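You operate a simulated robot arm through the tools that you are given. There is no shell and no other tool. Be economical: measure what you need, move in short steps, check, and stop when the job is done.

You are at the controls of a simulated two-armed robot. One attempt, no reset.

## Task
Move the green basin to the green worktop, then soak the red tumbler in the sink, 2 pumps of soap.
Fine: both hands on the basin, one at each end; plug in, water about to the blue line, tap off, soap into the water; the tumbler ends standing in the sink. Set down upright: red tumbler.

It is judged by the outcome, as a careful person would: the job done as asked, and still so three seconds after it is handed in. It fails if anything else is knocked over, pushed out of place, dropped, spilled or broken.

## Robot
Two 7-joint arms with two-finger parallel grippers on one trunk, on a base that drives. Base frame: it is fixed to the floor where the robot stands at the start and does not move with it; the origin is under the middle of the robot, x ahead of it, y to its left, z up. Units: m, degrees, N and s.
The left shoulder is at the start at [0.05, 0.187, 1.06], the right one opposite. With the tool pointing down near the work surface each hand reaches from about 0.1 to 0.66 m from the robot's upright axis, wherever it stands, measured 20 degrees to its own side. Places, roughly: green tumbler [-1.25, 0.25, 1.25]; green worktop [-1.2, -0.7, 0.8]; plug hole [-1.2, 0, 0.6]; purple tumbler [-1.25, 0.5, 1.25]; sink [-1.2, -0.1, 0.7]; sink bowl [-1.2, -0.1, 0.6]; sink tap handle [-1.5, -0.1, 0.9]; soap button [-1.4, 0, 1.1]. Payload 3.43 kg a hand.
The tool frame of a hand sits at the grasp point between the pads (the TCP): z along the fingers, y along the line on which they close. The tips reach 0.03 m beyond it. The gripper opens to 0.094 m. The fingers are 0.028 m wide and 0.01 m thick; the gripper's body (0.05 by 0.096 m) begins 0.055 m behind the TCP.
Orientation is that of the tool frame in the base frame, as [roll, pitch, yaw] about the fixed x, y, z axes, in that order (R = Rz(yaw) Ry(pitch) Rx(roll)). With the fingers straight down and closing along the base's y, the tool's x points along the base's -x, its y along +y and its z along -z.

## Interface
- The arms move only by the tool nudge_tool. It takes "left_targets", "right_targets" or both (then of equal length, played together; a hand with none holds still); each is a list of rows, each an object of numbers (a shift or turn left out is 0, a gripper value left out holds the last): "jaw": the closure, from 0 (fully open) to 1 (shut); "dx", "dy", "dz": the shift along the base's x, y, z in units of 500 mm (1.0 is 500 mm); "ax", "ay", "az": the turn, a rotation vector about the base's x, y, z in units of 90 degrees (1.0 is 90 degrees). In form: [{"jaw": .., "dx": .., "dy": .., "dz": .., "ax": .., "ay": .., "az": ..}, ...]. A call has 1 to 10 rows; each row is the pose to reach, as a shift and turn from the pose commanded when the call began. A call with a number of a shift or a turn outside -1 to 1 is refused whole. A row lasts 0.2 s, in which the tool goes at most 0.05 m and 8.6 degrees; a call with a longer step from one row to the next is refused whole, and so is a gripper value outside its range. Where a pose cannot be reached the arm comes as near as it can. A force on the tool above 90 N (or 10 N above the force at the start of the call, whichever is more), or a blocked arm, ends the call early, and 0.2 s more pass. Each finger travels about 0.153 m/s and halts on what it meets, pressing with about 31 N; the grip force reading is that of the motor and also rises with nothing between the fingers. The clock runs only during rows and for 0.2 s after the last one: add rows that repeat a pose to give the fingers time. The reply holds the time, the measured pose of the TCP, the force on the tool along the base axes, the opening and the grip force, in the units named above and with some noise, with the torque about the TCP (base axes, N m) and any sound that the robot's microphone picked up, and new pictures: "views" is both (left out), scene, wrist or none (wrist: the cameras of the hands that moved).
- Cameras (640 x 400 px; columns grow to the right, rows downward): "scene" is now at [0.1483, 0.0308, 1.2125]; the picture's right is [0.36, -0.93, 0.00], its down [-0.61, -0.23, -0.75] and it looks along [0.70, 0.27, -0.66] (base axes); focal length 249 px, centre (320, 200). "left" rides on the left gripper at [0.076, -0.014, -0.103] in its tool frame; the picture's right is [0.18, 0.98, 0.00], its down [-0.75, 0.14, -0.64] and it looks along [-0.63, 0.12, 0.77] (tool axes); focal length 243 px, centre (320, 200). "right" rides on the right gripper at [0.076, 0.014, -0.103] in its tool frame; the picture's right is [-0.18, 0.98, 0.00], its down [-0.75, -0.14, -0.64] and it looks along [-0.63, -0.12, 0.77] (tool axes); focal length 243 px, centre (320, 200). There is no depth. A picture from a camera that has moved, and an enlarged one, comes with that camera's place and axes in the base frame and with its lens. The place of the scene camera against the robot may be out by one fixed shift of up to 0.018 m in any direction.
- lift_body(by): slides the trunk up (or, below 0, down) by that many m; the arms and the scene camera ride with it, the base frame stays. It gives what a move gives, with no picture.
- base_move(legs): drives the robot by 1 to 6 legs, each [ahead, left, turn to the left] in m, m and degrees, along the robot's own axes; the way and the turn of a leg run together, so that a leg with both is an arc; at most 1.5 m and 180 degrees a leg. The arms and the cameras ride along, it lands a little off, and it stops where it bumps. It gives what a move gives, and a new picture of the scene camera.
- aim_head(pan, tilt): turns the head with the scene camera to pan (to the left, within 80 degrees either way) and tilt (down, from -29 to 69), counted from straight ahead of the robot. It gives what a move gives, and a new picture of the scene camera.
- zoom(camera, box): a new picture of the part [left, top, right, bottom] of that camera's present view, enlarged. No time passes.
- job_done(): hands the job in; it is judged then, once.

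Go step by step. Nothing tells you exact positions but the pictures and the camera data: compare them with the known pose of the tool, close in by small moves and look again before you grip or let go. The budget is 120 turns and 260 pictures, counting those below and the enlarged ones. Unless the task says otherwise, let go and move clear before handing in, and close with one line.

The tools are called after "Emit:" by a JSON object that holds its "api" and its "payload". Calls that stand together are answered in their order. nudge_tool: Moves the arms, as the interface text tells. Its arguments: {"type":"object","properties":{"left_targets":{"type":"array","items":{"type":"object","properties":{"jaw":{"type":"number"},"dx":{"type":"number"},"dy":{"type":"number"},"dz":{"type":"number"},"ax":{"type":"number"},"ay":{"type":"number"},"az":{"type":"number"}}}},"right_targets":{"type":"array","items":{"type":"object","properties":{"jaw":{"type":"number"},"dx":{"type":"number"},"dy":{"type":"number"},"dz":{"type":"number"},"ax":{"type":"number"},"ay":{"type":"number"},"az":{"type":"number"}}}},"views":{"type":"string","enum":["both","scene","wrist","none"]}},"required":[]} The other tools are called the same way: lift_body (by) slides the trunk up or down; base_move (legs) drives the base; aim_head (pan, tilt) turns the head that bears the scene camera; zoom (camera, box) takes an enlarged picture of a part of a camera's view; job_done () hands the job in.

At the start:

```text
t: 0.0
left_tool_pos: [0.3554, 0.3833, 1.0121]
left_tool_rot: [180.0, 0.0, 180.0]
left_wrist_force: [-0.1, 0.1, 0.3]
left_ft_torque: [-0.01, -0.02, 0.03]
left_opening: 0.0939
left_finger_force: 0.0
right_tool_pos: [0.4026, -0.0166, 1.0051]
right_tool_rot: [180.0, 0.0, -179.9]
right_wrist_force: [0.0, -0.4, -0.1]
right_ft_torque: [-0.03, 0.03, 0.02]
right_opening: 0.094
right_finger_force: 0.0
trunk travel left (down, up): [-0.275, 0.157]
robot x, y, heading: [-0.0031, 0.0045, -0.1]
head pan, tilt: [20.9, 41.1]
```

scene: 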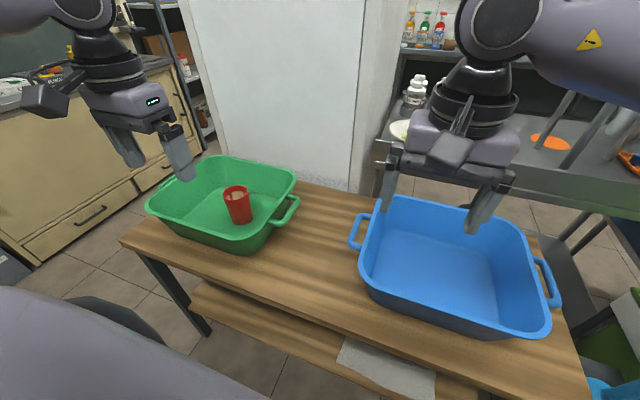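
right: 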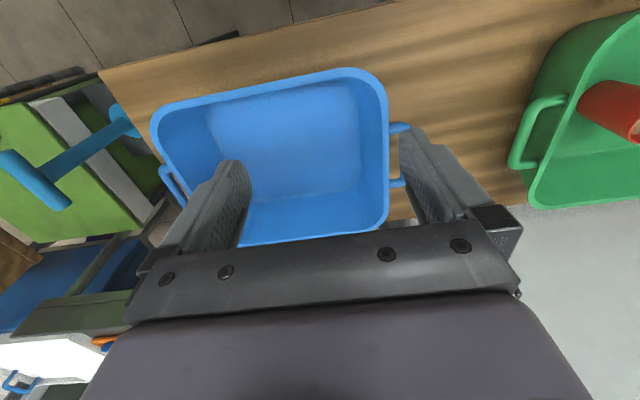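
left: 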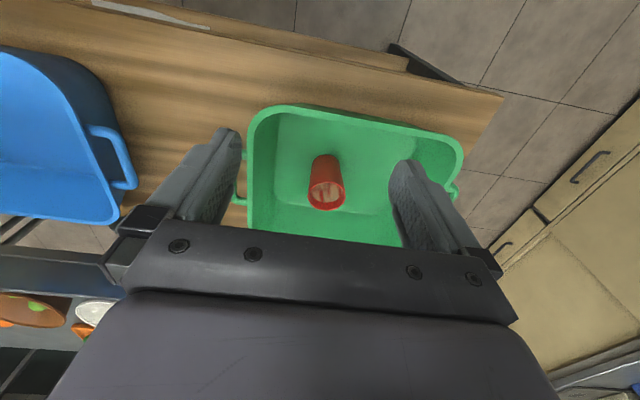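

I see the green basin with the red tumbler in it ahead and to the left, with a handle at each end near y 0.28 and y 0.63. I'll look closer and check the floor to the left.

Emit:
{"api": "zoom", "payload": {"camera": "scene", "box": [120, 130, 320, 260]}}

Emit:
{"api": "aim_head", "payload": {"pan": 75, "tilt": 30}}

```text
3.08 times, centred on (220, 195) of scene
camera zoom: at [0.1483, 0.0308, 1.2125], right [0.36, -0.93, 0.0], down [-0.61, -0.23, -0.75], along [0.7, 0.27, -0.66], focal length 765 px, centre (628, 215)
```

zoom: 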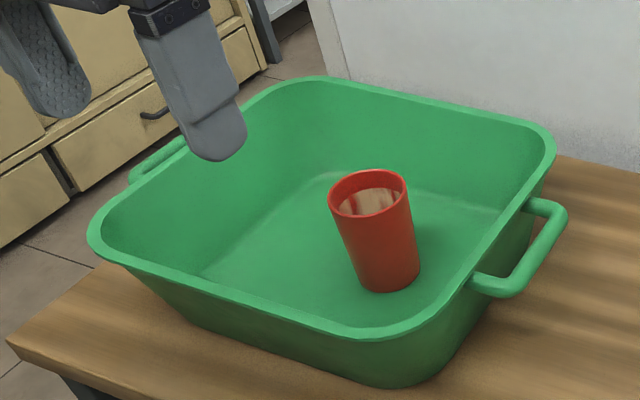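

```text
t: 1.2
left_tool_pos: [0.3539, 0.3826, 1.0112]
left_tool_rot: [180.0, 0.0, -180.0]
left_wrist_force: [0.6, 0.0, -0.2]
left_ft_torque: [0.03, 0.0, 0.01]
left_opening: 0.094
left_finger_force: 0.0
right_tool_pos: [0.4033, -0.0155, 1.0054]
right_tool_rot: [-180.0, 0.1, -180.0]
right_wrist_force: [0.3, 0.4, -0.6]
right_ft_torque: [0.03, 0.03, -0.01]
right_opening: 0.094
right_finger_force: 0.0
trunk travel left (down, up): [-0.275, 0.157]
robot x, y, heading: [-0.0012, -0.0009, 0.1]
head pan, tilt: [75.0, 30.0]
camera scene: at [0.0931, 0.088, 1.2295], right [0.97, -0.26, 0.0], down [-0.13, -0.48, -0.87], along [0.22, 0.84, -0.5], focal length 249 px, centre (320, 200)
```

scene: 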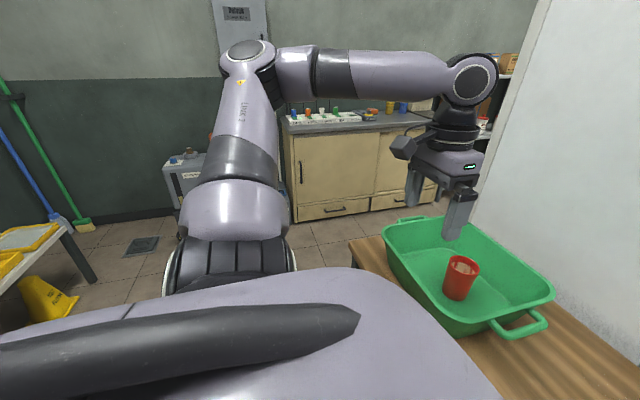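

The floor to the left is open, so I'll drive left to square up with the green basin.

Emit:
{"api": "base_move", "payload": {"legs": [[0, 0.45, 0]]}}

Emit:
{"api": "aim_head", "payload": {"pan": 0, "tilt": 50}}

```text
t: 4.0
left_tool_pos: [0.3574, 0.8317, 1.0124]
left_tool_rot: [179.9, 0.0, 179.9]
left_wrist_force: [0.2, -0.3, -0.7]
left_ft_torque: [0.01, 0.0, -0.01]
left_opening: 0.094
left_finger_force: 0.0
right_tool_pos: [0.4041, 0.4318, 1.0052]
right_tool_rot: [180.0, -0.1, 179.8]
right_wrist_force: [-0.1, 0.3, -0.4]
right_ft_torque: [0.0, 0.01, 0.01]
right_opening: 0.094
right_finger_force: 0.0
trunk travel left (down, up): [-0.275, 0.157]
robot x, y, heading: [0.0022, 0.4495, 0.1]
head pan, tilt: [75.0, 30.0]
camera scene: at [0.0939, 0.5378, 1.2295], right [0.97, -0.26, 0.0], down [-0.13, -0.48, -0.87], along [0.23, 0.84, -0.5], focal length 249 px, centre (320, 200)
```

scene: 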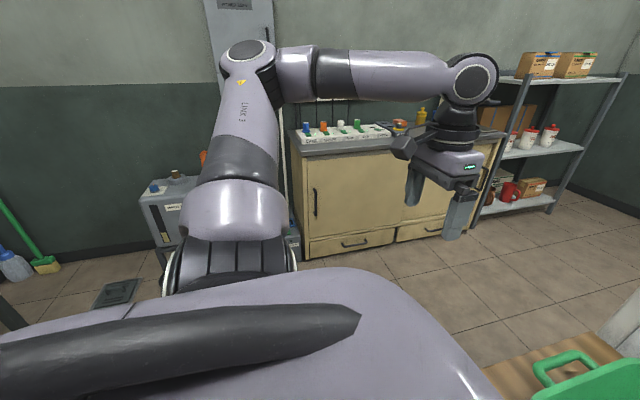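

```text
t: 5.4
left_tool_pos: [0.357, 0.8317, 1.0118]
left_tool_rot: [179.9, 0.0, 179.9]
left_wrist_force: [0.4, 0.2, 0.0]
left_ft_torque: [0.01, 0.01, -0.04]
left_opening: 0.0941
left_finger_force: 0.1
right_tool_pos: [0.4035, 0.4317, 1.0053]
right_tool_rot: [180.0, 0.0, 179.8]
right_wrist_force: [0.1, -0.4, 0.2]
right_ft_torque: [0.03, -0.01, 0.02]
right_opening: 0.0938
right_finger_force: 0.0
trunk travel left (down, up): [-0.275, 0.157]
robot x, y, heading: [-0.0018, 0.4518, 0.0]
head pan, tilt: [0.0, 50.0]
camera scene: at [0.1472, 0.4501, 1.2], right [0.0, -1.0, 0.0], down [-0.77, 0.0, -0.64], along [0.64, 0.0, -0.77], focal length 249 px, centre (320, 200)
```

scene: 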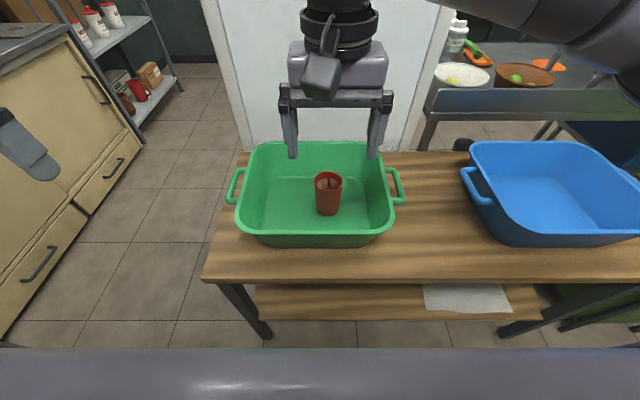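

The basin is nearly square to me, with handles at about (0.52, 0.28) and (0.52, 0.64). I'll bring the hands above them.

Emit:
{"api": "nudge_tool", "payload": {"left_targets": [{"dx": 0.055, "dy": -0.064}, {"dx": 0.11, "dy": -0.128}, {"dx": 0.166, "dy": -0.193}, {"dx": 0.221, "dy": -0.257}, {"dx": 0.276, "dy": -0.321}, {"dx": 0.332, "dy": -0.385}], "right_targets": [{"dx": 0.04, "dy": -0.05}, {"dx": 0.08, "dy": -0.1}, {"dx": 0.12, "dy": -0.15}, {"dx": 0.16, "dy": -0.2}, {"dx": 0.2, "dy": -0.25}, {"dx": 0.239, "dy": -0.301}]}}

Emit:
{"api": "zoom", "payload": {"camera": "scene", "box": [200, 110, 440, 260]}}

```text
t: 6.8
left_tool_pos: [0.5038, 0.6577, 1.0123]
left_tool_rot: [179.8, 0.2, -179.9]
left_wrist_force: [-0.7, -0.2, -0.8]
left_ft_torque: [-0.01, -0.01, -0.04]
left_opening: 0.0941
left_finger_force: 0.1
left hand out of reach, approached as far as the arm can: row 6
right_tool_pos: [0.5196, 0.2822, 1.0055]
right_tool_rot: [-180.0, 0.2, 179.9]
right_wrist_force: [0.4, 0.6, 0.8]
right_ft_torque: [-0.01, -0.02, 0.0]
right_opening: 0.0941
right_finger_force: 0.0
trunk travel left (down, up): [-0.275, 0.157]
robot x, y, heading: [-0.0013, 0.4521, -0.1]
head pan, tilt: [0.0, 50.0]
camera scene: at [0.146, 0.4495, 1.2002], right [0.0, -1.0, 0.0], down [-0.77, 0.0, -0.64], along [0.64, 0.0, -0.77], focal length 249 px, centre (320, 200)
camera right: at [0.446, 0.2954, 1.1076], right [0.19, 0.98, 0.0], down [0.75, -0.14, 0.64], along [0.63, -0.12, -0.77], focal length 243 px, centre (320, 200)
camera left: at [0.4269, 0.6435, 1.1145], right [-0.18, 0.98, 0.0], down [0.75, 0.14, 0.64], along [0.63, 0.12, -0.76], focal length 243 px, centre (320, 200)
```

scene: 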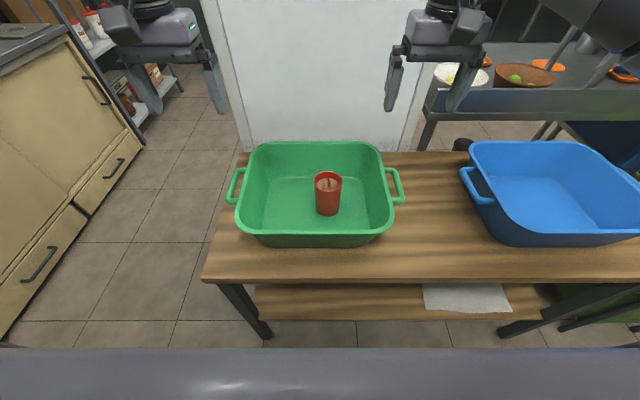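
right: 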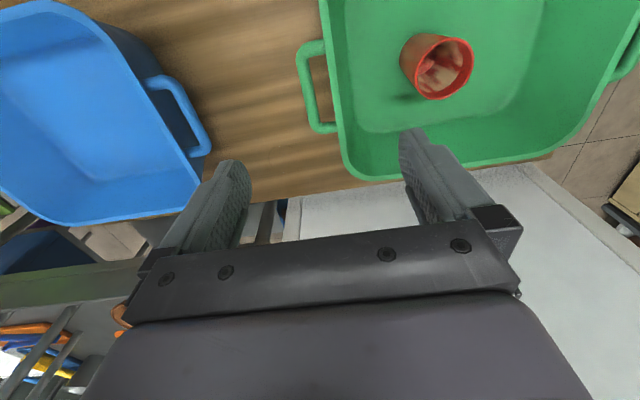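
left: 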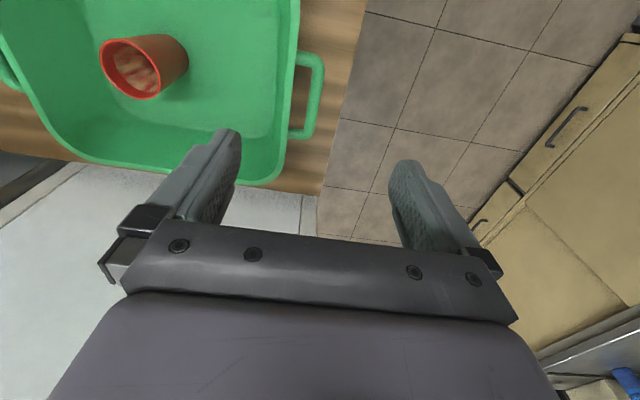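

```text
2.67 times, centred on (320, 185) of scene
camera zoom: at [0.146, 0.4495, 1.2002], right [0.0, -1.0, 0.0], down [-0.77, 0.0, -0.64], along [0.64, 0.0, -0.77], focal length 663 px, centre (320, 240)
```

zoom: 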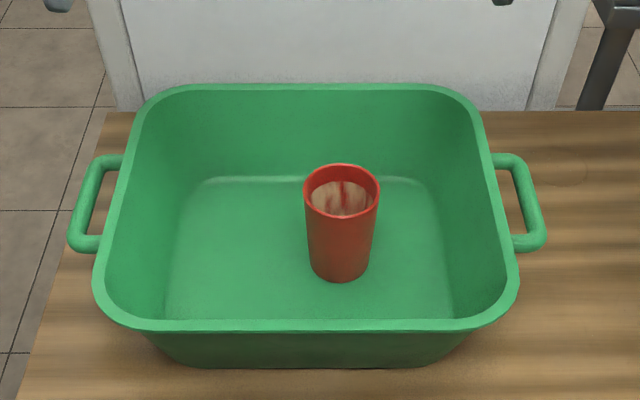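

The handle bars come out near (0.53, 0.264) and (0.53, 0.658) at z about 0.785. I'll narrow the jaws and lower to z 0.89 for a better look.

Emit:
{"api": "nudge_tool", "payload": {"left_targets": [{"dz": -0.08, "jaw": 0.64}, {"dz": -0.16}, {"dz": -0.24}, {"dz": -0.24}], "right_targets": [{"dx": 0.008, "dy": -0.011, "dz": -0.08, "jaw": 0.64}, {"dx": 0.016, "dy": -0.022, "dz": -0.16}, {"dx": 0.024, "dy": -0.034, "dz": -0.24}, {"dx": 0.024, "dy": -0.034, "dz": -0.24}]}}

```text
t: 7.8
left_tool_pos: [0.5018, 0.6609, 0.8928]
left_tool_rot: [-179.8, 0.0, 179.9]
left_wrist_force: [1.0, 0.3, 0.5]
left_ft_torque: [0.01, -0.01, -0.01]
left_opening: 0.0339
left_finger_force: 0.0
left hand out of reach, approached as far as the arm can: row 3, 4
right_tool_pos: [0.5335, 0.2651, 0.8854]
right_tool_rot: [180.0, 0.0, 179.9]
right_wrist_force: [-0.4, 0.5, 0.0]
right_ft_torque: [0.0, -0.02, -0.02]
right_opening: 0.0338
right_finger_force: 0.1
trunk travel left (down, up): [-0.275, 0.157]
robot x, y, heading: [-0.0035, 0.4487, -0.5]
head pan, tilt: [0.0, 50.0]
camera scene: at [0.1472, 0.45, 1.2], right [0.0, -1.0, 0.0], down [-0.77, 0.0, -0.64], along [0.64, 0.0, -0.77], focal length 249 px, centre (320, 200)
camera right: at [0.4588, 0.2799, 0.9873], right [0.19, 0.98, 0.0], down [0.75, -0.14, 0.64], along [0.63, -0.12, -0.77], focal length 243 px, centre (320, 200)
camera left: at [0.4233, 0.6483, 0.9953], right [-0.18, 0.98, 0.0], down [0.75, 0.14, 0.64], along [0.63, 0.12, -0.77], focal length 243 px, centre (320, 200)
```

scene: 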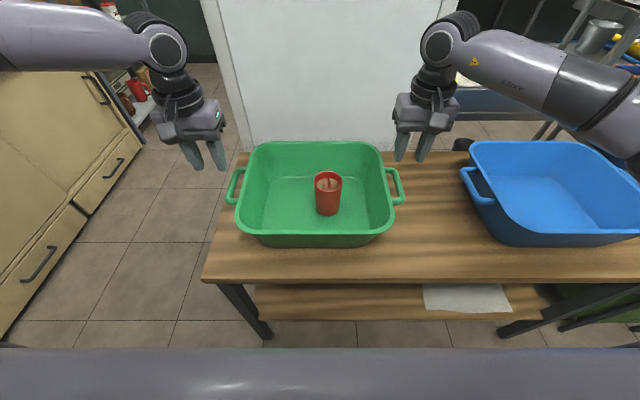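
right: 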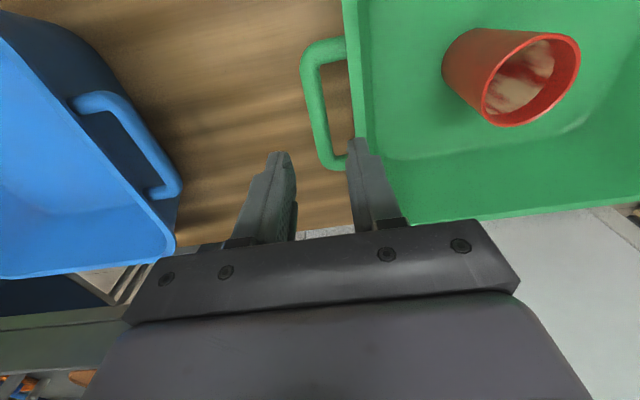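
left: 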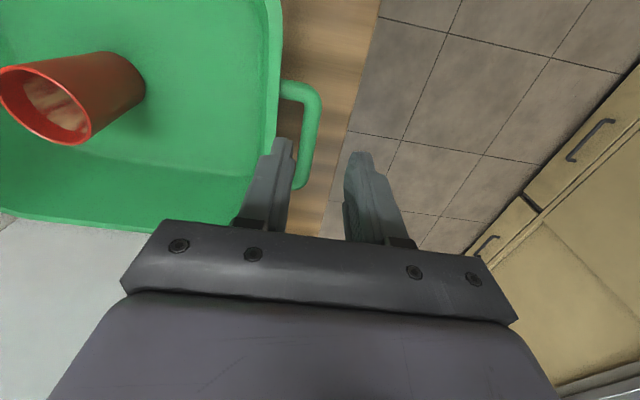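

The left hand stopped short in x, so I'll test whether a small forward command gets it there.

Emit:
{"api": "nudge_tool", "payload": {"left_targets": [{"dx": 0.03, "dy": 0.02, "dz": -0.04}, {"dx": 0.03, "dy": 0.02, "dz": -0.04}], "views": "none"}}

```text
t: 8.4
left_tool_pos: [0.5082, 0.6786, 0.8746]
left_tool_rot: [-179.9, 0.2, 179.9]
left_wrist_force: [0.3, 0.6, -0.4]
left_ft_torque: [0.0, 0.0, 0.02]
left_opening: 0.034
left_finger_force: 0.2
left hand out of reach, approached as far as the arm can: row 1, 2
right_tool_pos: [0.534, 0.2657, 0.8848]
right_tool_rot: [-180.0, 0.0, 179.8]
right_wrist_force: [0.6, -0.2, 0.4]
right_ft_torque: [0.01, -0.01, 0.01]
right_opening: 0.0337
right_finger_force: 0.1
trunk travel left (down, up): [-0.275, 0.157]
robot x, y, heading: [0.0021, 0.4506, -0.1]
head pan, tilt: [0.0, 50.0]
```

The left arm seems to be at a joint limit from coming in from the outside. I'll raise it, pull it back to the inside, then approach outward the way the right arm did.

Emit:
{"api": "nudge_tool", "payload": {"left_targets": [{"dx": -0.04, "dz": 0.08}, {"dx": -0.08, "dz": 0.16}, {"dx": -0.15, "dz": 0.22}, {"dx": -0.22, "dy": -0.05, "dz": 0.25}, {"dx": -0.27, "dy": -0.12, "dz": 0.25}, {"dx": -0.27, "dy": -0.2, "dz": 0.25}, {"dx": -0.27, "dy": -0.28, "dz": 0.25}, {"dx": -0.27, "dy": -0.34, "dz": 0.25}, {"dx": -0.27, "dy": -0.34, "dz": 0.25}], "views": "none"}}

```text
t: 10.4
left_tool_pos: [0.3697, 0.5707, 1.0029]
left_tool_rot: [-180.0, 0.0, 179.9]
left_wrist_force: [0.0, -0.1, -0.8]
left_ft_torque: [-0.01, -0.03, 0.03]
left_opening: 0.034
left_finger_force: 0.2
left hand out of reach, approached as far as the arm can: row 7, 8, 9
right_tool_pos: [0.5341, 0.2656, 0.8843]
right_tool_rot: [-179.9, 0.0, 179.8]
right_wrist_force: [0.0, -0.8, 0.3]
right_ft_torque: [0.02, 0.0, 0.01]
right_opening: 0.0339
right_finger_force: 0.1
trunk travel left (down, up): [-0.275, 0.157]
robot x, y, heading: [0.0011, 0.45, -0.3]
head pan, tilt: [0.0, 50.0]
```

The left arm still can't come inward, which may be a wrist joint limit. I'll test whether a small yaw helps.

Emit:
{"api": "nudge_tool", "payload": {"left_targets": [{"az": 0.09}, {"az": 0.18}, {"az": 0.27}, {"az": 0.27}], "views": "none"}}

Emit:
{"api": "nudge_tool", "payload": {"left_targets": [{"dy": -0.06}, {"dy": -0.12}, {"dy": -0.12}], "views": "scene"}}

```text
t: 11.4
left_tool_pos: [0.3684, 0.5701, 1.0032]
left_tool_rot: [-179.9, 0.0, -155.7]
left_wrist_force: [1.1, 0.3, 0.1]
left_ft_torque: [-0.01, 0.03, -0.02]
left_opening: 0.0339
left_finger_force: 0.0
right_tool_pos: [0.5332, 0.2662, 0.8856]
right_tool_rot: [-180.0, 0.1, 179.8]
right_wrist_force: [0.3, 0.3, 0.5]
right_ft_torque: [0.01, -0.02, 0.0]
right_opening: 0.034
right_finger_force: 0.0
trunk travel left (down, up): [-0.275, 0.157]
robot x, y, heading: [-0.0007, 0.4501, -0.3]
head pan, tilt: [0.0, 50.0]
```

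```text
t: 12.2
left_tool_pos: [0.3598, 0.5692, 1.0064]
left_tool_rot: [180.0, 0.0, -155.8]
left_wrist_force: [0.6, 0.9, 0.7]
left_ft_torque: [-0.05, 0.01, 0.0]
left_opening: 0.0336
left_finger_force: 0.1
left hand out of reach, approached as far as the arm can: row 1, 2, 3
right_tool_pos: [0.5349, 0.2663, 0.8859]
right_tool_rot: [-180.0, -0.1, 179.8]
right_wrist_force: [-0.4, 0.0, 1.1]
right_ft_torque: [-0.01, -0.01, -0.01]
right_opening: 0.0338
right_finger_force: 0.1
trunk travel left (down, up): [-0.275, 0.157]
robot x, y, heading: [0.0019, 0.4537, -0.1]
head pan, tilt: [0.0, 50.0]
camera scene: at [0.1474, 0.4501, 1.2], right [0.0, -1.0, 0.0], down [-0.77, 0.0, -0.64], along [0.64, 0.0, -0.77], focal length 249 px, centre (320, 200)
```

scene: 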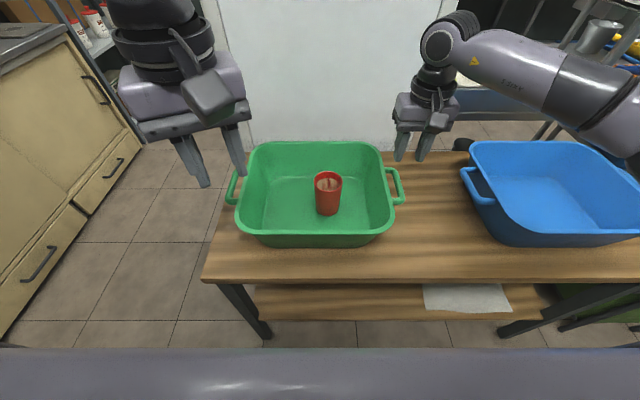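

Yaw is free, so the limit is on coming inward. I'll shift the base 7 cm right to put the left handle further out for that arm.

Emit:
{"api": "base_move", "payload": {"legs": [[0, -0.075, 0]]}}

Emit:
{"api": "nudge_tool", "payload": {"left_targets": [{"dx": 0.0, "dy": 0.08, "az": -0.09}, {"dx": 0.06, "dy": 0.13, "az": -0.18}, {"dx": 0.12, "dy": 0.18, "az": -0.27}, {"dx": 0.18, "dy": 0.23, "az": -0.27}, {"dx": 0.24, "dy": 0.27, "az": -0.27}, {"dx": 0.3, "dy": 0.3, "az": -0.27}, {"dx": 0.34, "dy": 0.316, "az": -0.27}, {"dx": 0.34, "dy": 0.316, "dz": -0.08, "az": -0.27}, {"dx": 0.34, "dy": 0.316, "dz": -0.16, "az": -0.27}, {"dx": 0.34, "dy": 0.316, "dz": -0.24, "az": -0.27}], "right_targets": [{"dy": 0.02}, {"dy": 0.04}, {"dy": 0.06}, {"dy": 0.08}, {"dy": 0.1}, {"dy": 0.12}, {"dy": 0.14}, {"dy": 0.145}, {"dy": 0.145}, {"dy": 0.145}]}}

```text
t: 13.3
left_tool_pos: [0.3605, 0.4938, 1.0062]
left_tool_rot: [180.0, 0.0, -155.7]
left_wrist_force: [0.0, 0.2, -0.3]
left_ft_torque: [-0.01, 0.02, -0.01]
left_opening: 0.034
left_finger_force: 0.1
right_tool_pos: [0.5342, 0.1915, 0.885]
right_tool_rot: [-180.0, 0.0, 179.7]
right_wrist_force: [-0.5, 0.5, 0.4]
right_ft_torque: [0.0, 0.02, -0.02]
right_opening: 0.0339
right_finger_force: 0.1
trunk travel left (down, up): [-0.275, 0.157]
robot x, y, heading: [0.0031, 0.376, 0.2]
head pan, tilt: [0.0, 50.0]
camera scene: at [0.147, 0.3751, 1.2], right [0.0, -1.0, 0.0], down [-0.77, 0.0, -0.64], along [0.64, 0.0, -0.77], focal length 249 px, centre (320, 200)
```

scene: 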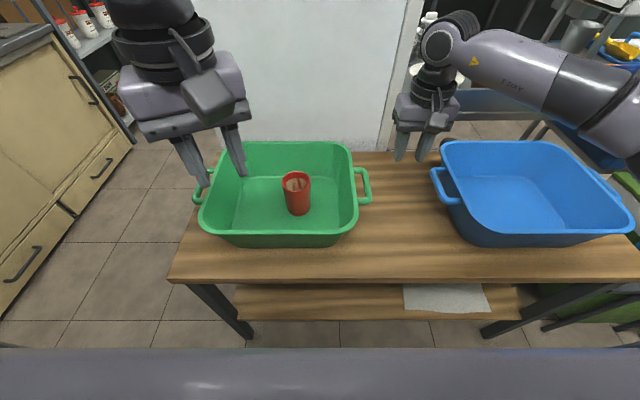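

```text
t: 15.5
left_tool_pos: [0.5296, 0.6531, 0.8858]
left_tool_rot: [-180.0, -0.1, 179.9]
left_wrist_force: [-0.6, -0.3, -0.2]
left_ft_torque: [-0.02, 0.01, -0.03]
left_opening: 0.0338
left_finger_force: 0.1
right_tool_pos: [0.5332, 0.2658, 0.8845]
right_tool_rot: [-180.0, 0.0, 179.8]
right_wrist_force: [-0.2, 0.1, 0.1]
right_ft_torque: [-0.01, -0.02, 0.02]
right_opening: 0.0335
right_finger_force: 0.0
trunk travel left (down, up): [-0.275, 0.157]
robot x, y, heading: [-0.0002, 0.3757, -0.1]
head pan, tilt: [0.0, 50.0]
camera scene: at [0.1472, 0.3757, 1.2], right [0.0, -1.0, 0.0], down [-0.77, 0.0, -0.64], along [0.64, 0.0, -0.77], focal length 249 px, centre (320, 200)
camera right: at [0.4584, 0.2787, 0.9876], right [0.19, 0.98, 0.0], down [0.75, -0.14, 0.64], along [0.63, -0.12, -0.77], focal length 243 px, centre (320, 200)
camera left: at [0.4525, 0.6401, 0.9888], right [-0.18, 0.98, 0.0], down [0.75, 0.14, 0.64], along [0.63, 0.12, -0.77], focal length 243 px, centre (320, 200)
```

scene: 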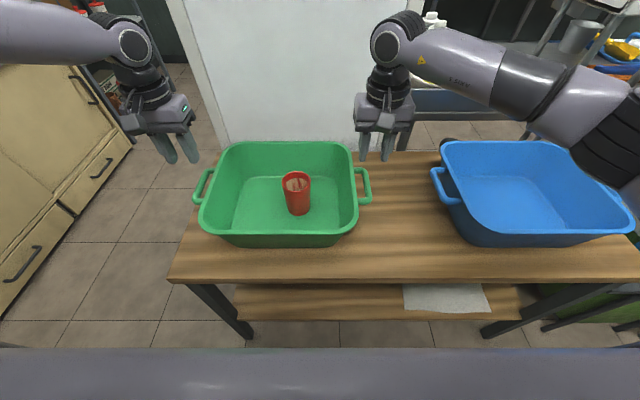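
right: 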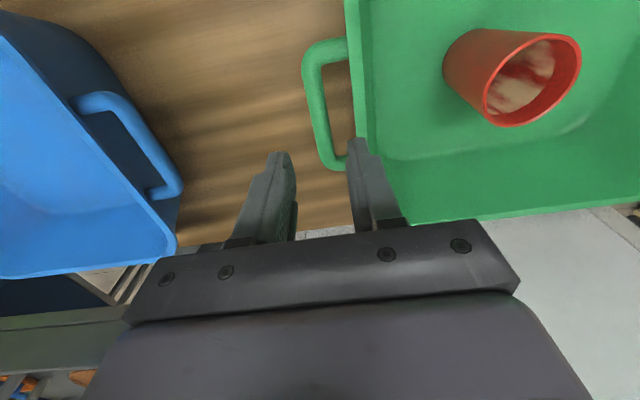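
left: 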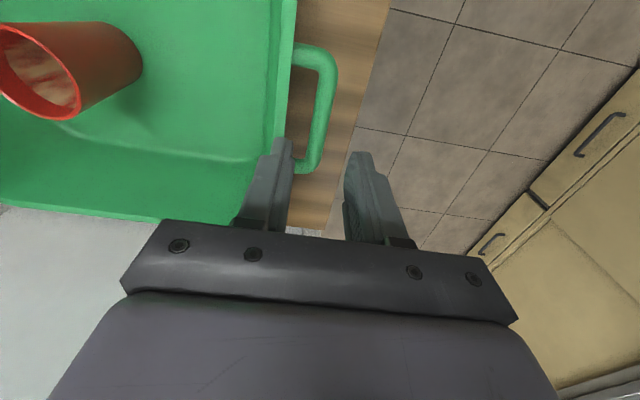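

Both hands reach now. The bars lie at y≈0.259 and 0.658, centred at x≈0.538, z≈0.775, so I'll lower to just above them and check.

Emit:
{"api": "nudge_tool", "payload": {"left_targets": [{"dx": 0.012, "dy": 0.01, "dz": 0}, {"dx": 0.012, "dy": 0.01, "dz": -0.07}, {"dx": 0.012, "dy": 0.01, "dz": -0.13}], "right_targets": [{"dx": 0.008, "dy": -0.013, "dz": 0}, {"dx": 0.008, "dy": -0.013, "dz": -0.07}, {"dx": 0.008, "dy": -0.013, "dz": -0.13}]}}

```text
t: 16.3
left_tool_pos: [0.5228, 0.6642, 0.8268]
left_tool_rot: [-180.0, 0.1, 179.8]
left_wrist_force: [0.0, -0.3, -0.3]
left_ft_torque: [0.01, 0.0, -0.03]
left_opening: 0.0335
left_finger_force: 0.0
left hand out of reach, approached as far as the arm can: row 3
right_tool_pos: [0.5378, 0.2579, 0.8207]
right_tool_rot: [179.9, 0.0, 179.8]
right_wrist_force: [-0.7, -0.3, 0.1]
right_ft_torque: [0.0, 0.0, -0.01]
right_opening: 0.0339
right_finger_force: 0.2
trunk travel left (down, up): [-0.275, 0.157]
robot x, y, heading: [0.002, 0.3766, -0.4]
head pan, tilt: [0.0, 50.0]
camera scene: at [0.1472, 0.3756, 1.2], right [0.0, -1.0, 0.0], down [-0.77, 0.0, -0.64], along [0.64, 0.0, -0.77], focal length 249 px, centre (320, 200)
camera right: at [0.4626, 0.2723, 0.9229], right [0.19, 0.98, 0.0], down [0.75, -0.14, 0.64], along [0.63, -0.12, -0.77], focal length 243 px, centre (320, 200)
camera left: at [0.4461, 0.6508, 0.9303], right [-0.18, 0.98, 0.0], down [0.75, 0.14, 0.64], along [0.63, 0.12, -0.77], focal length 243 px, centre (320, 200)
```

scene: 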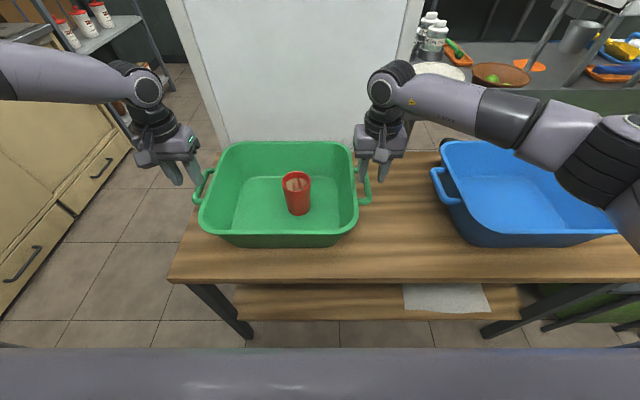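
right: 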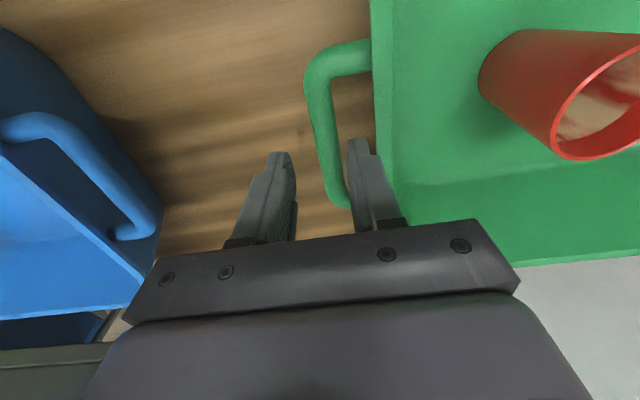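
left: 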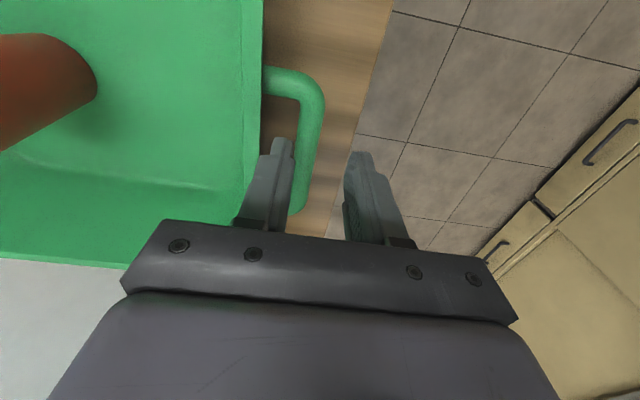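

The left arm hits the limit again when low, so I'll raise the hands and lower the trunk by the same amount to change the geometry.

Emit:
{"api": "nudge_tool", "payload": {"left_targets": [{"dz": 0.08}, {"dz": 0.16}, {"dz": 0.24}, {"dz": 0.24}], "right_targets": [{"dz": 0.08}, {"dz": 0.16}, {"dz": 0.24}, {"dz": 0.24}], "views": "none"}}

Emit:
{"api": "lift_body", "payload": {"by": -0.12}}

```text
t: 17.3
left_tool_pos: [0.5231, 0.6645, 0.9478]
left_tool_rot: [-179.9, 0.0, 180.0]
left_wrist_force: [0.4, 0.5, -1.1]
left_ft_torque: [0.06, -0.02, 0.01]
left_opening: 0.0337
left_finger_force: 0.1
right_tool_pos: [0.5374, 0.2575, 0.94]
right_tool_rot: [180.0, 0.1, 179.9]
right_wrist_force: [0.1, 0.2, -0.1]
right_ft_torque: [-0.01, 0.01, 0.0]
right_opening: 0.0336
right_finger_force: 0.0
trunk travel left (down, up): [-0.275, 0.157]
robot x, y, heading: [0.0015, 0.3781, -0.0]
head pan, tilt: [0.0, 50.0]
```

```text
t: 18.8
left_tool_pos: [0.5237, 0.6643, 0.8276]
left_tool_rot: [-180.0, -0.1, 180.0]
left_wrist_force: [-0.2, -0.4, -0.2]
left_ft_torque: [0.0, 0.01, -0.02]
left_opening: 0.0342
left_finger_force: 0.1
right_tool_pos: [0.5381, 0.2581, 0.8209]
right_tool_rot: [180.0, 0.0, 179.8]
right_wrist_force: [0.3, -0.6, 0.1]
right_ft_torque: [-0.03, 0.0, -0.01]
right_opening: 0.0338
right_finger_force: 0.1
trunk travel left (down, up): [-0.155, 0.277]
robot x, y, heading: [0.0014, 0.3764, -0.3]
head pan, tilt: [0.0, 50.0]
```

Left x lags by about 13 mm. I'll correct both hands laterally, then descend so the fingers straddle the bars.

Emit:
{"api": "nudge_tool", "payload": {"left_targets": [{"dx": 0.028, "dy": -0.008}, {"dx": 0.028, "dy": -0.008, "dz": -0.035}, {"dx": 0.028, "dy": -0.008, "dz": -0.07}], "right_targets": [{"dy": 0.007}, {"dy": 0.007, "dz": -0.03}, {"dy": 0.007, "dz": -0.06}]}}

```text
t: 19.6
left_tool_pos: [0.536, 0.6597, 0.7922]
left_tool_rot: [179.9, 0.0, 179.9]
left_wrist_force: [0.0, 0.0, 0.1]
left_ft_torque: [0.0, 0.01, 0.01]
left_opening: 0.034
left_finger_force: 0.0
right_tool_pos: [0.5364, 0.2598, 0.7906]
right_tool_rot: [180.0, 0.0, 179.7]
right_wrist_force: [0.4, 0.4, -0.4]
right_ft_torque: [0.02, 0.02, 0.02]
right_opening: 0.0338
right_finger_force: 0.0
trunk travel left (down, up): [-0.155, 0.277]
robot x, y, heading: [-0.0022, 0.3727, -0.1]
head pan, tilt: [0.0, 50.0]
camera scene: at [0.1471, 0.3756, 1.08], right [0.0, -1.0, 0.0], down [-0.77, 0.0, -0.64], along [0.64, 0.0, -0.77], focal length 249 px, centre (320, 200)
camera right: at [0.4618, 0.2748, 0.8919], right [0.19, 0.98, 0.0], down [0.75, -0.14, 0.64], along [0.63, -0.12, -0.77], focal length 243 px, centre (320, 200)
camera left: at [0.4601, 0.6462, 0.8953], right [-0.18, 0.98, 0.0], down [0.75, 0.14, 0.64], along [0.63, 0.12, -0.77], focal length 243 px, centre (320, 200)
```

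scene: 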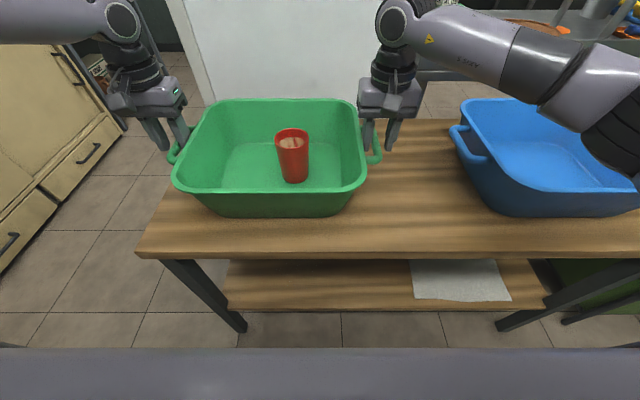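
right: 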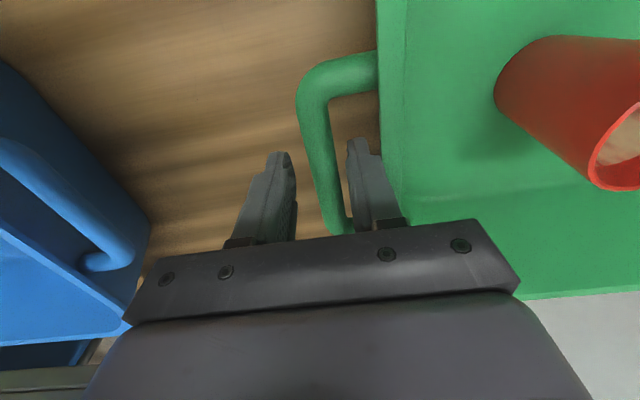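
left: 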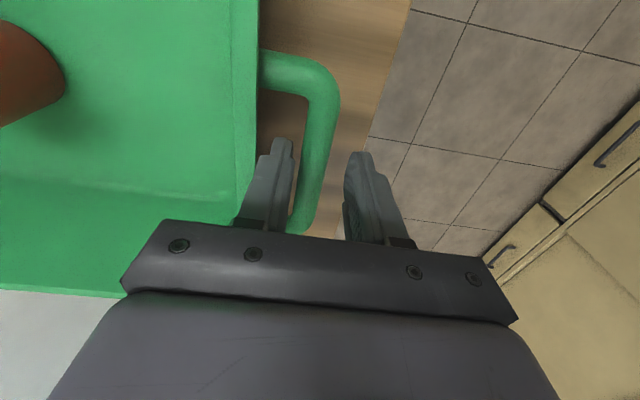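

The bars lie between the fingers. I'll go down another 2 cm and check before closing.

Emit:
{"api": "nudge_tool", "payload": {"left_targets": [{"dz": -0.02}, {"dz": -0.044}], "right_targets": [{"dz": -0.02}, {"dz": -0.04}]}}

Emit:
{"api": "zoom", "payload": {"camera": "scene", "box": [130, 90, 410, 230]}}

```text
t: 20.2
left_tool_pos: [0.5382, 0.6593, 0.7708]
left_tool_rot: [-180.0, 0.1, 179.8]
left_wrist_force: [-0.2, 0.1, -0.2]
left_ft_torque: [-0.01, 0.03, 0.03]
left_opening: 0.0336
left_finger_force: 0.1
right_tool_pos: [0.5371, 0.2616, 0.7693]
right_tool_rot: [179.9, 0.0, 179.8]
right_wrist_force: [0.4, -1.0, 0.9]
right_ft_torque: [-0.02, -0.03, 0.01]
right_opening: 0.034
right_finger_force: 0.1
trunk travel left (down, up): [-0.155, 0.277]
robot x, y, heading: [0.0011, 0.3766, -0.3]
head pan, tilt: [0.0, 50.0]
camera scene: at [0.1471, 0.3756, 1.08], right [0.0, -1.0, 0.0], down [-0.77, 0.0, -0.64], along [0.64, 0.0, -0.77], focal length 249 px, centre (320, 200)
camera right: at [0.4619, 0.275, 0.872], right [0.19, 0.98, 0.0], down [0.75, -0.14, 0.64], along [0.63, -0.12, -0.77], focal length 243 px, centre (320, 200)
camera left: at [0.4601, 0.6461, 0.8737], right [-0.18, 0.98, 0.0], down [0.75, 0.14, 0.64], along [0.63, 0.12, -0.77], focal length 243 px, centre (320, 200)
```

scene: 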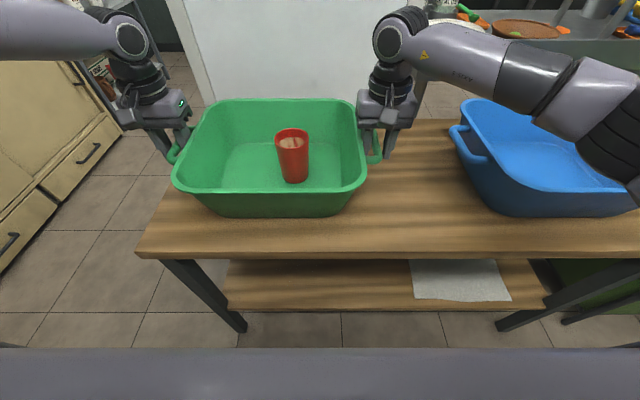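
right: 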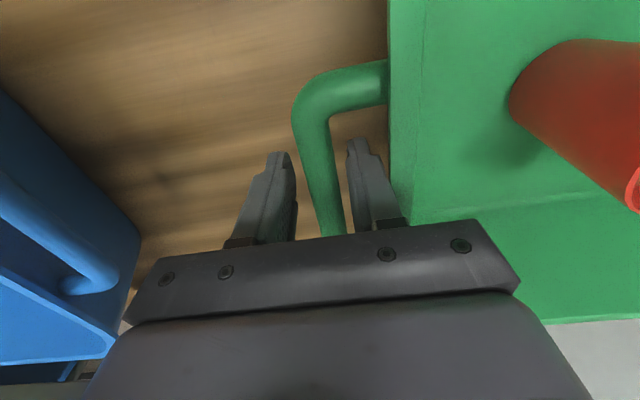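
left: 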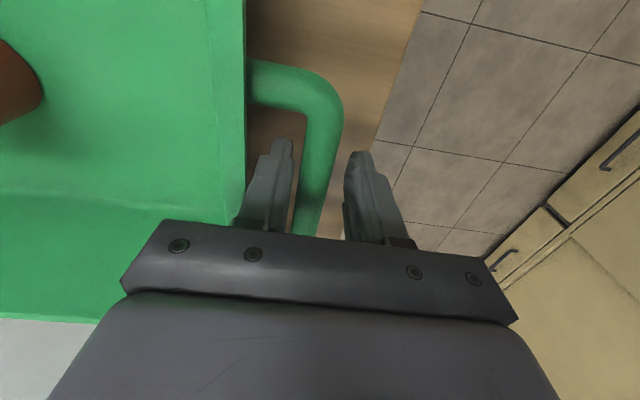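

```text
2.29 times, centred on (270, 160) of scene
camera zoom: at [0.1471, 0.3756, 1.08], right [0.0, -1.0, 0.0], down [-0.77, 0.0, -0.64], along [0.64, 0.0, -0.77], focal length 568 px, centre (434, 291)
```

zoom: 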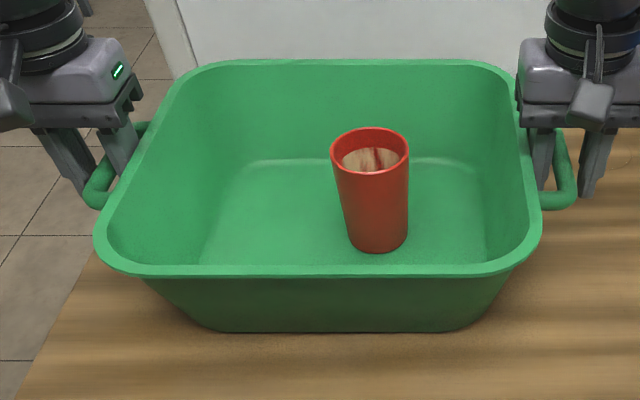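

The fingers straddle both bars. I'll go down 8 mm more and close.

Emit:
{"api": "nudge_tool", "payload": {"left_targets": [{"dz": -0.016}, {"dz": -0.016, "jaw": 1}, {"dz": -0.016, "jaw": 1}, {"dz": -0.016, "jaw": 1}], "right_targets": [{"dz": -0.016}, {"dz": -0.016, "jaw": 1}, {"dz": -0.016, "jaw": 1}, {"dz": -0.016, "jaw": 1}], "views": "wrist"}}

```text
t: 21.2
left_tool_pos: [0.5375, 0.6558, 0.7636]
left_tool_rot: [-179.4, -0.1, 179.6]
left_wrist_force: [0.3, -34.2, -0.4]
left_ft_torque: [0.38, -0.44, 0.49]
left_opening: 0.0199
left_finger_force: 30.9
right_tool_pos: [0.5365, 0.2646, 0.7615]
right_tool_rot: [179.6, -0.1, -179.8]
right_wrist_force: [0.6, 32.8, 1.0]
right_ft_torque: [-0.3, 0.28, -0.6]
right_opening: 0.0203
right_finger_force: 31.0
trunk travel left (down, up): [-0.155, 0.277]
robot x, y, heading: [0.0018, 0.3761, -0.3]
head pan, tilt: [0.0, 50.0]
camera right: at [0.4608, 0.2781, 0.8646], right [0.18, 0.98, 0.01], down [0.75, -0.14, 0.64], along [0.63, -0.11, -0.77], focal length 243 px, centre (320, 200)
camera left: at [0.4601, 0.6434, 0.8667], right [-0.18, 0.98, -0.01], down [0.75, 0.14, 0.64], along [0.63, 0.11, -0.77], focal length 243 px, centre (320, 200)
```

right: 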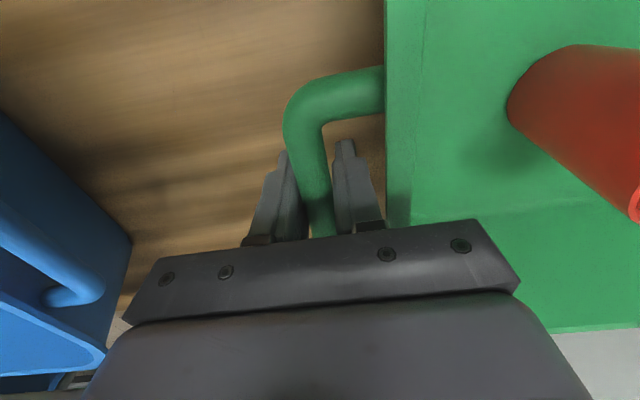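
left: 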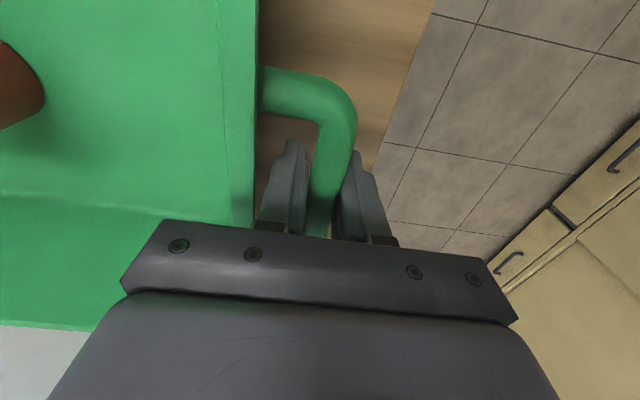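

Both handles are held. I'll relieve the sideways preload, then lift with the trunk so both hands rise together.

Emit:
{"api": "nudge_tool", "payload": {"left_targets": [{"dy": -0.008}, {"dy": -0.008}], "right_targets": [{"dy": 0.008}, {"dy": 0.008}], "views": "none"}}

Emit:
{"api": "lift_body", "payload": {"by": 0.03}}

Emit:
{"api": "aim_head", "payload": {"pan": 0, "tilt": 45}}

```text
t: 21.8
left_tool_pos: [0.5379, 0.6557, 0.7644]
left_tool_rot: [-179.9, 0.0, -180.0]
left_wrist_force: [2.4, -19.0, 4.1]
left_ft_torque: [0.07, 0.43, 0.46]
left_opening: 0.0201
left_finger_force: 31.0
right_tool_pos: [0.5373, 0.2652, 0.7619]
right_tool_rot: [180.0, 0.0, 179.9]
right_wrist_force: [-1.6, 20.8, 0.0]
right_ft_torque: [-0.19, 0.11, -0.38]
right_opening: 0.02
right_finger_force: 31.4
trunk travel left (down, up): [-0.155, 0.277]
robot x, y, heading: [0.001, 0.3751, -0.4]
head pan, tilt: [0.0, 50.0]
```

```text
t: 22.5
left_tool_pos: [0.5355, 0.656, 0.7926]
left_tool_rot: [-179.9, 0.0, 179.9]
left_wrist_force: [-1.0, -7.5, -0.2]
left_ft_torque: [-0.27, 0.34, 0.88]
left_opening: 0.0152
left_finger_force: 30.9
right_tool_pos: [0.5367, 0.2658, 0.793]
right_tool_rot: [179.8, 0.1, 179.6]
right_wrist_force: [0.3, 6.8, 4.4]
right_ft_torque: [0.09, 0.54, -0.86]
right_opening: 0.0151
right_finger_force: 31.5
trunk travel left (down, up): [-0.185, 0.247]
robot x, y, heading: [-0.0013, 0.3714, -0.1]
head pan, tilt: [0.0, 50.0]
```

```text
t: 23.2
left_tool_pos: [0.5372, 0.6556, 0.7928]
left_tool_rot: [-180.0, 0.0, 179.9]
left_wrist_force: [0.5, -8.8, -0.3]
left_ft_torque: [-0.15, 0.57, 0.69]
left_opening: 0.0155
left_finger_force: 31.6
right_tool_pos: [0.5373, 0.2662, 0.7926]
right_tool_rot: [179.9, 0.0, 179.8]
right_wrist_force: [1.7, 7.7, 10.1]
right_ft_torque: [0.22, 0.54, -0.68]
right_opening: 0.0155
right_finger_force: 30.8
trunk travel left (down, up): [-0.185, 0.247]
robot x, y, heading: [0.0006, 0.3743, -0.1]
head pan, tilt: [0.0, 45.0]
camera scene: at [0.1509, 0.3756, 1.117], right [0.0, -1.0, 0.0], down [-0.71, 0.0, -0.71], along [0.71, 0.0, -0.71], focal length 249 px, centre (320, 200)
```

scene: 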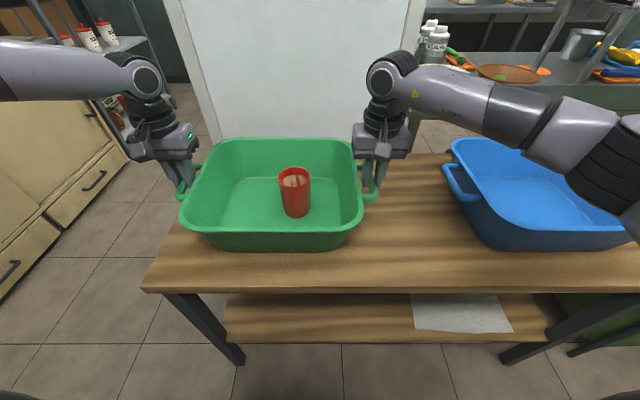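

The opening dropped from 20 to 15.5 mm, so the fingertips have slipped up the bar and the bar is lower than I thought. I'll lower back, open, go about 2 cm deeper and regrip.

Emit:
{"api": "lift_body", "payload": {"by": -0.03}}

Emit:
{"api": "nudge_tool", "payload": {"left_targets": [{"jaw": 0.64}, {"jaw": 0.64}], "right_targets": [{"jaw": 0.64}, {"jaw": 0.64}], "views": "both"}}

```text
t: 23.9
left_tool_pos: [0.5366, 0.6558, 0.7795]
left_tool_rot: [-180.0, 2.0, -180.0]
left_wrist_force: [0.7, 10.5, 64.3]
left_ft_torque: [0.08, 1.08, 0.38]
left_opening: 0.0159
left_finger_force: 31.1
right_tool_pos: [0.5357, 0.2659, 0.7797]
right_tool_rot: [179.3, 1.7, 179.8]
right_wrist_force: [3.0, -2.0, 63.8]
right_ft_torque: [0.02, 0.65, -0.07]
right_opening: 0.0165
right_finger_force: 31.1
trunk travel left (down, up): [-0.155, 0.277]
robot x, y, heading: [0.0012, 0.3766, 0.0]
head pan, tilt: [0.0, 45.0]
```

```text
t: 24.5
left_tool_pos: [0.5362, 0.6558, 0.7606]
left_tool_rot: [-179.9, -0.2, 179.8]
left_wrist_force: [0.1, -1.0, -0.7]
left_ft_torque: [0.0, 0.02, 0.03]
left_opening: 0.0336
left_finger_force: 0.1
right_tool_pos: [0.5364, 0.2645, 0.7606]
right_tool_rot: [179.9, 0.0, 179.9]
right_wrist_force: [-0.4, -1.0, 0.1]
right_ft_torque: [-0.03, 0.0, -0.03]
right_opening: 0.0339
right_finger_force: 0.0
trunk travel left (down, up): [-0.155, 0.277]
robot x, y, heading: [0.0016, 0.3781, -0.4]
head pan, tilt: [0.0, 45.0]
camera scene: at [0.1511, 0.3755, 1.0864], right [0.0, -1.0, 0.0], down [-0.71, 0.0, -0.71], along [0.71, 0.0, -0.71], focal length 249 px, centre (320, 200)
camera right: at [0.4615, 0.2791, 0.8632], right [0.19, 0.98, 0.0], down [0.75, -0.14, 0.64], along [0.63, -0.12, -0.77], focal length 243 px, centre (320, 200)
camera left: at [0.4596, 0.6423, 0.8648], right [-0.18, 0.98, 0.0], down [0.75, 0.14, 0.64], along [0.63, 0.12, -0.77], focal length 243 px, centre (320, 200)
```

scene: 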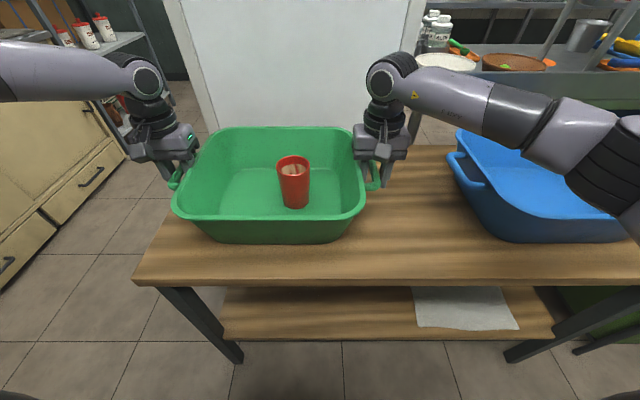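
right: 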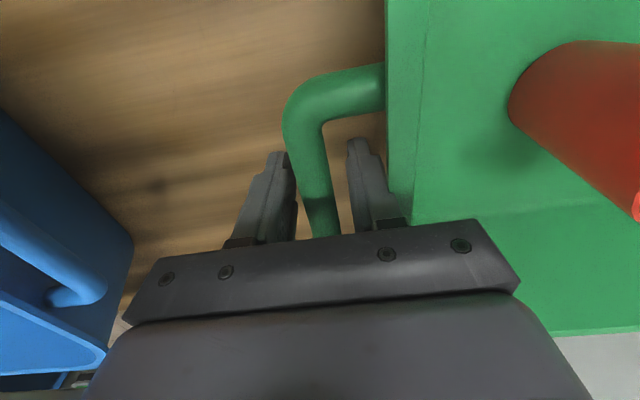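
left: 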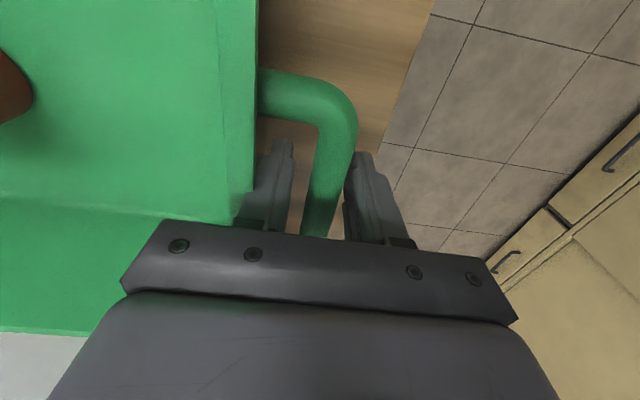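

The grip centring is fine. I'll go down 2 cm, which clears the rim at about z 0.775, and regrip.

Emit:
{"api": "nudge_tool", "payload": {"left_targets": [{"dz": -0.02}, {"dz": -0.04}, {"dz": -0.04, "jaw": 1}, {"dz": -0.04, "jaw": 1}, {"dz": -0.04, "jaw": 1}], "right_targets": [{"dz": -0.02}, {"dz": -0.04}, {"dz": -0.04, "jaw": 1}, {"dz": -0.04, "jaw": 1}, {"dz": -0.04, "jaw": 1}], "views": "wrist"}}

```text
t: 25.7
left_tool_pos: [0.5364, 0.6554, 0.7435]
left_tool_rot: [-179.9, 0.2, 180.0]
left_wrist_force: [0.6, -6.2, 2.6]
left_ft_torque: [0.2, 0.36, 0.42]
left_opening: 0.0199
left_finger_force: 31.5
right_tool_pos: [0.5371, 0.2666, 0.7427]
right_tool_rot: [180.0, 0.0, 179.9]
right_wrist_force: [0.1, 6.8, 0.5]
right_ft_torque: [-0.19, 0.39, -0.57]
right_opening: 0.0202
right_finger_force: 30.6
trunk travel left (down, up): [-0.155, 0.277]
robot x, y, heading: [-0.001, 0.3715, -0.0]
head pan, tilt: [0.0, 45.0]
camera right: at [0.4616, 0.2796, 0.8438], right [0.19, 0.98, 0.0], down [0.75, -0.14, 0.64], along [0.63, -0.12, -0.77], focal length 243 px, centre (320, 200)
camera left: at [0.4591, 0.6425, 0.8463], right [-0.18, 0.98, 0.0], down [0.75, 0.14, 0.64], along [0.63, 0.12, -0.77], focal length 243 px, centre (320, 200)
```

right: 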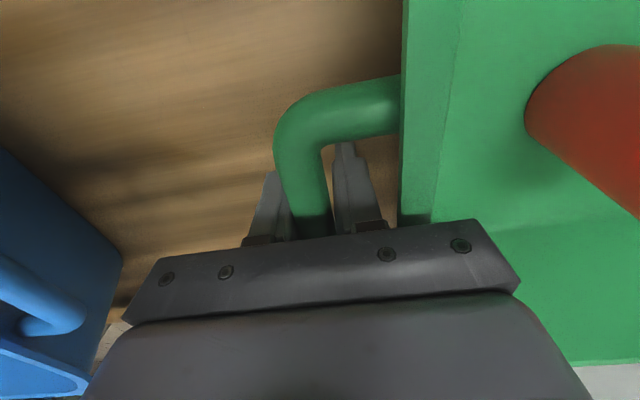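
left: 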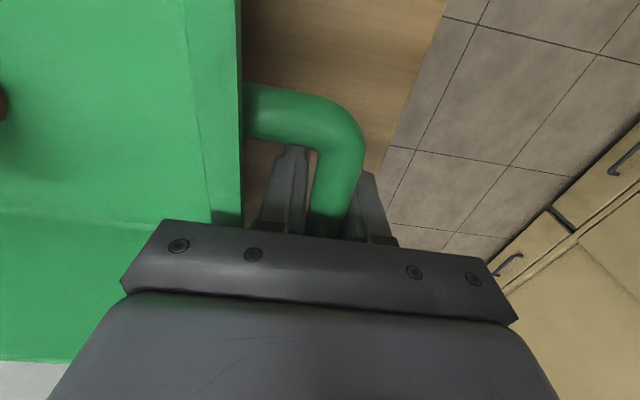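

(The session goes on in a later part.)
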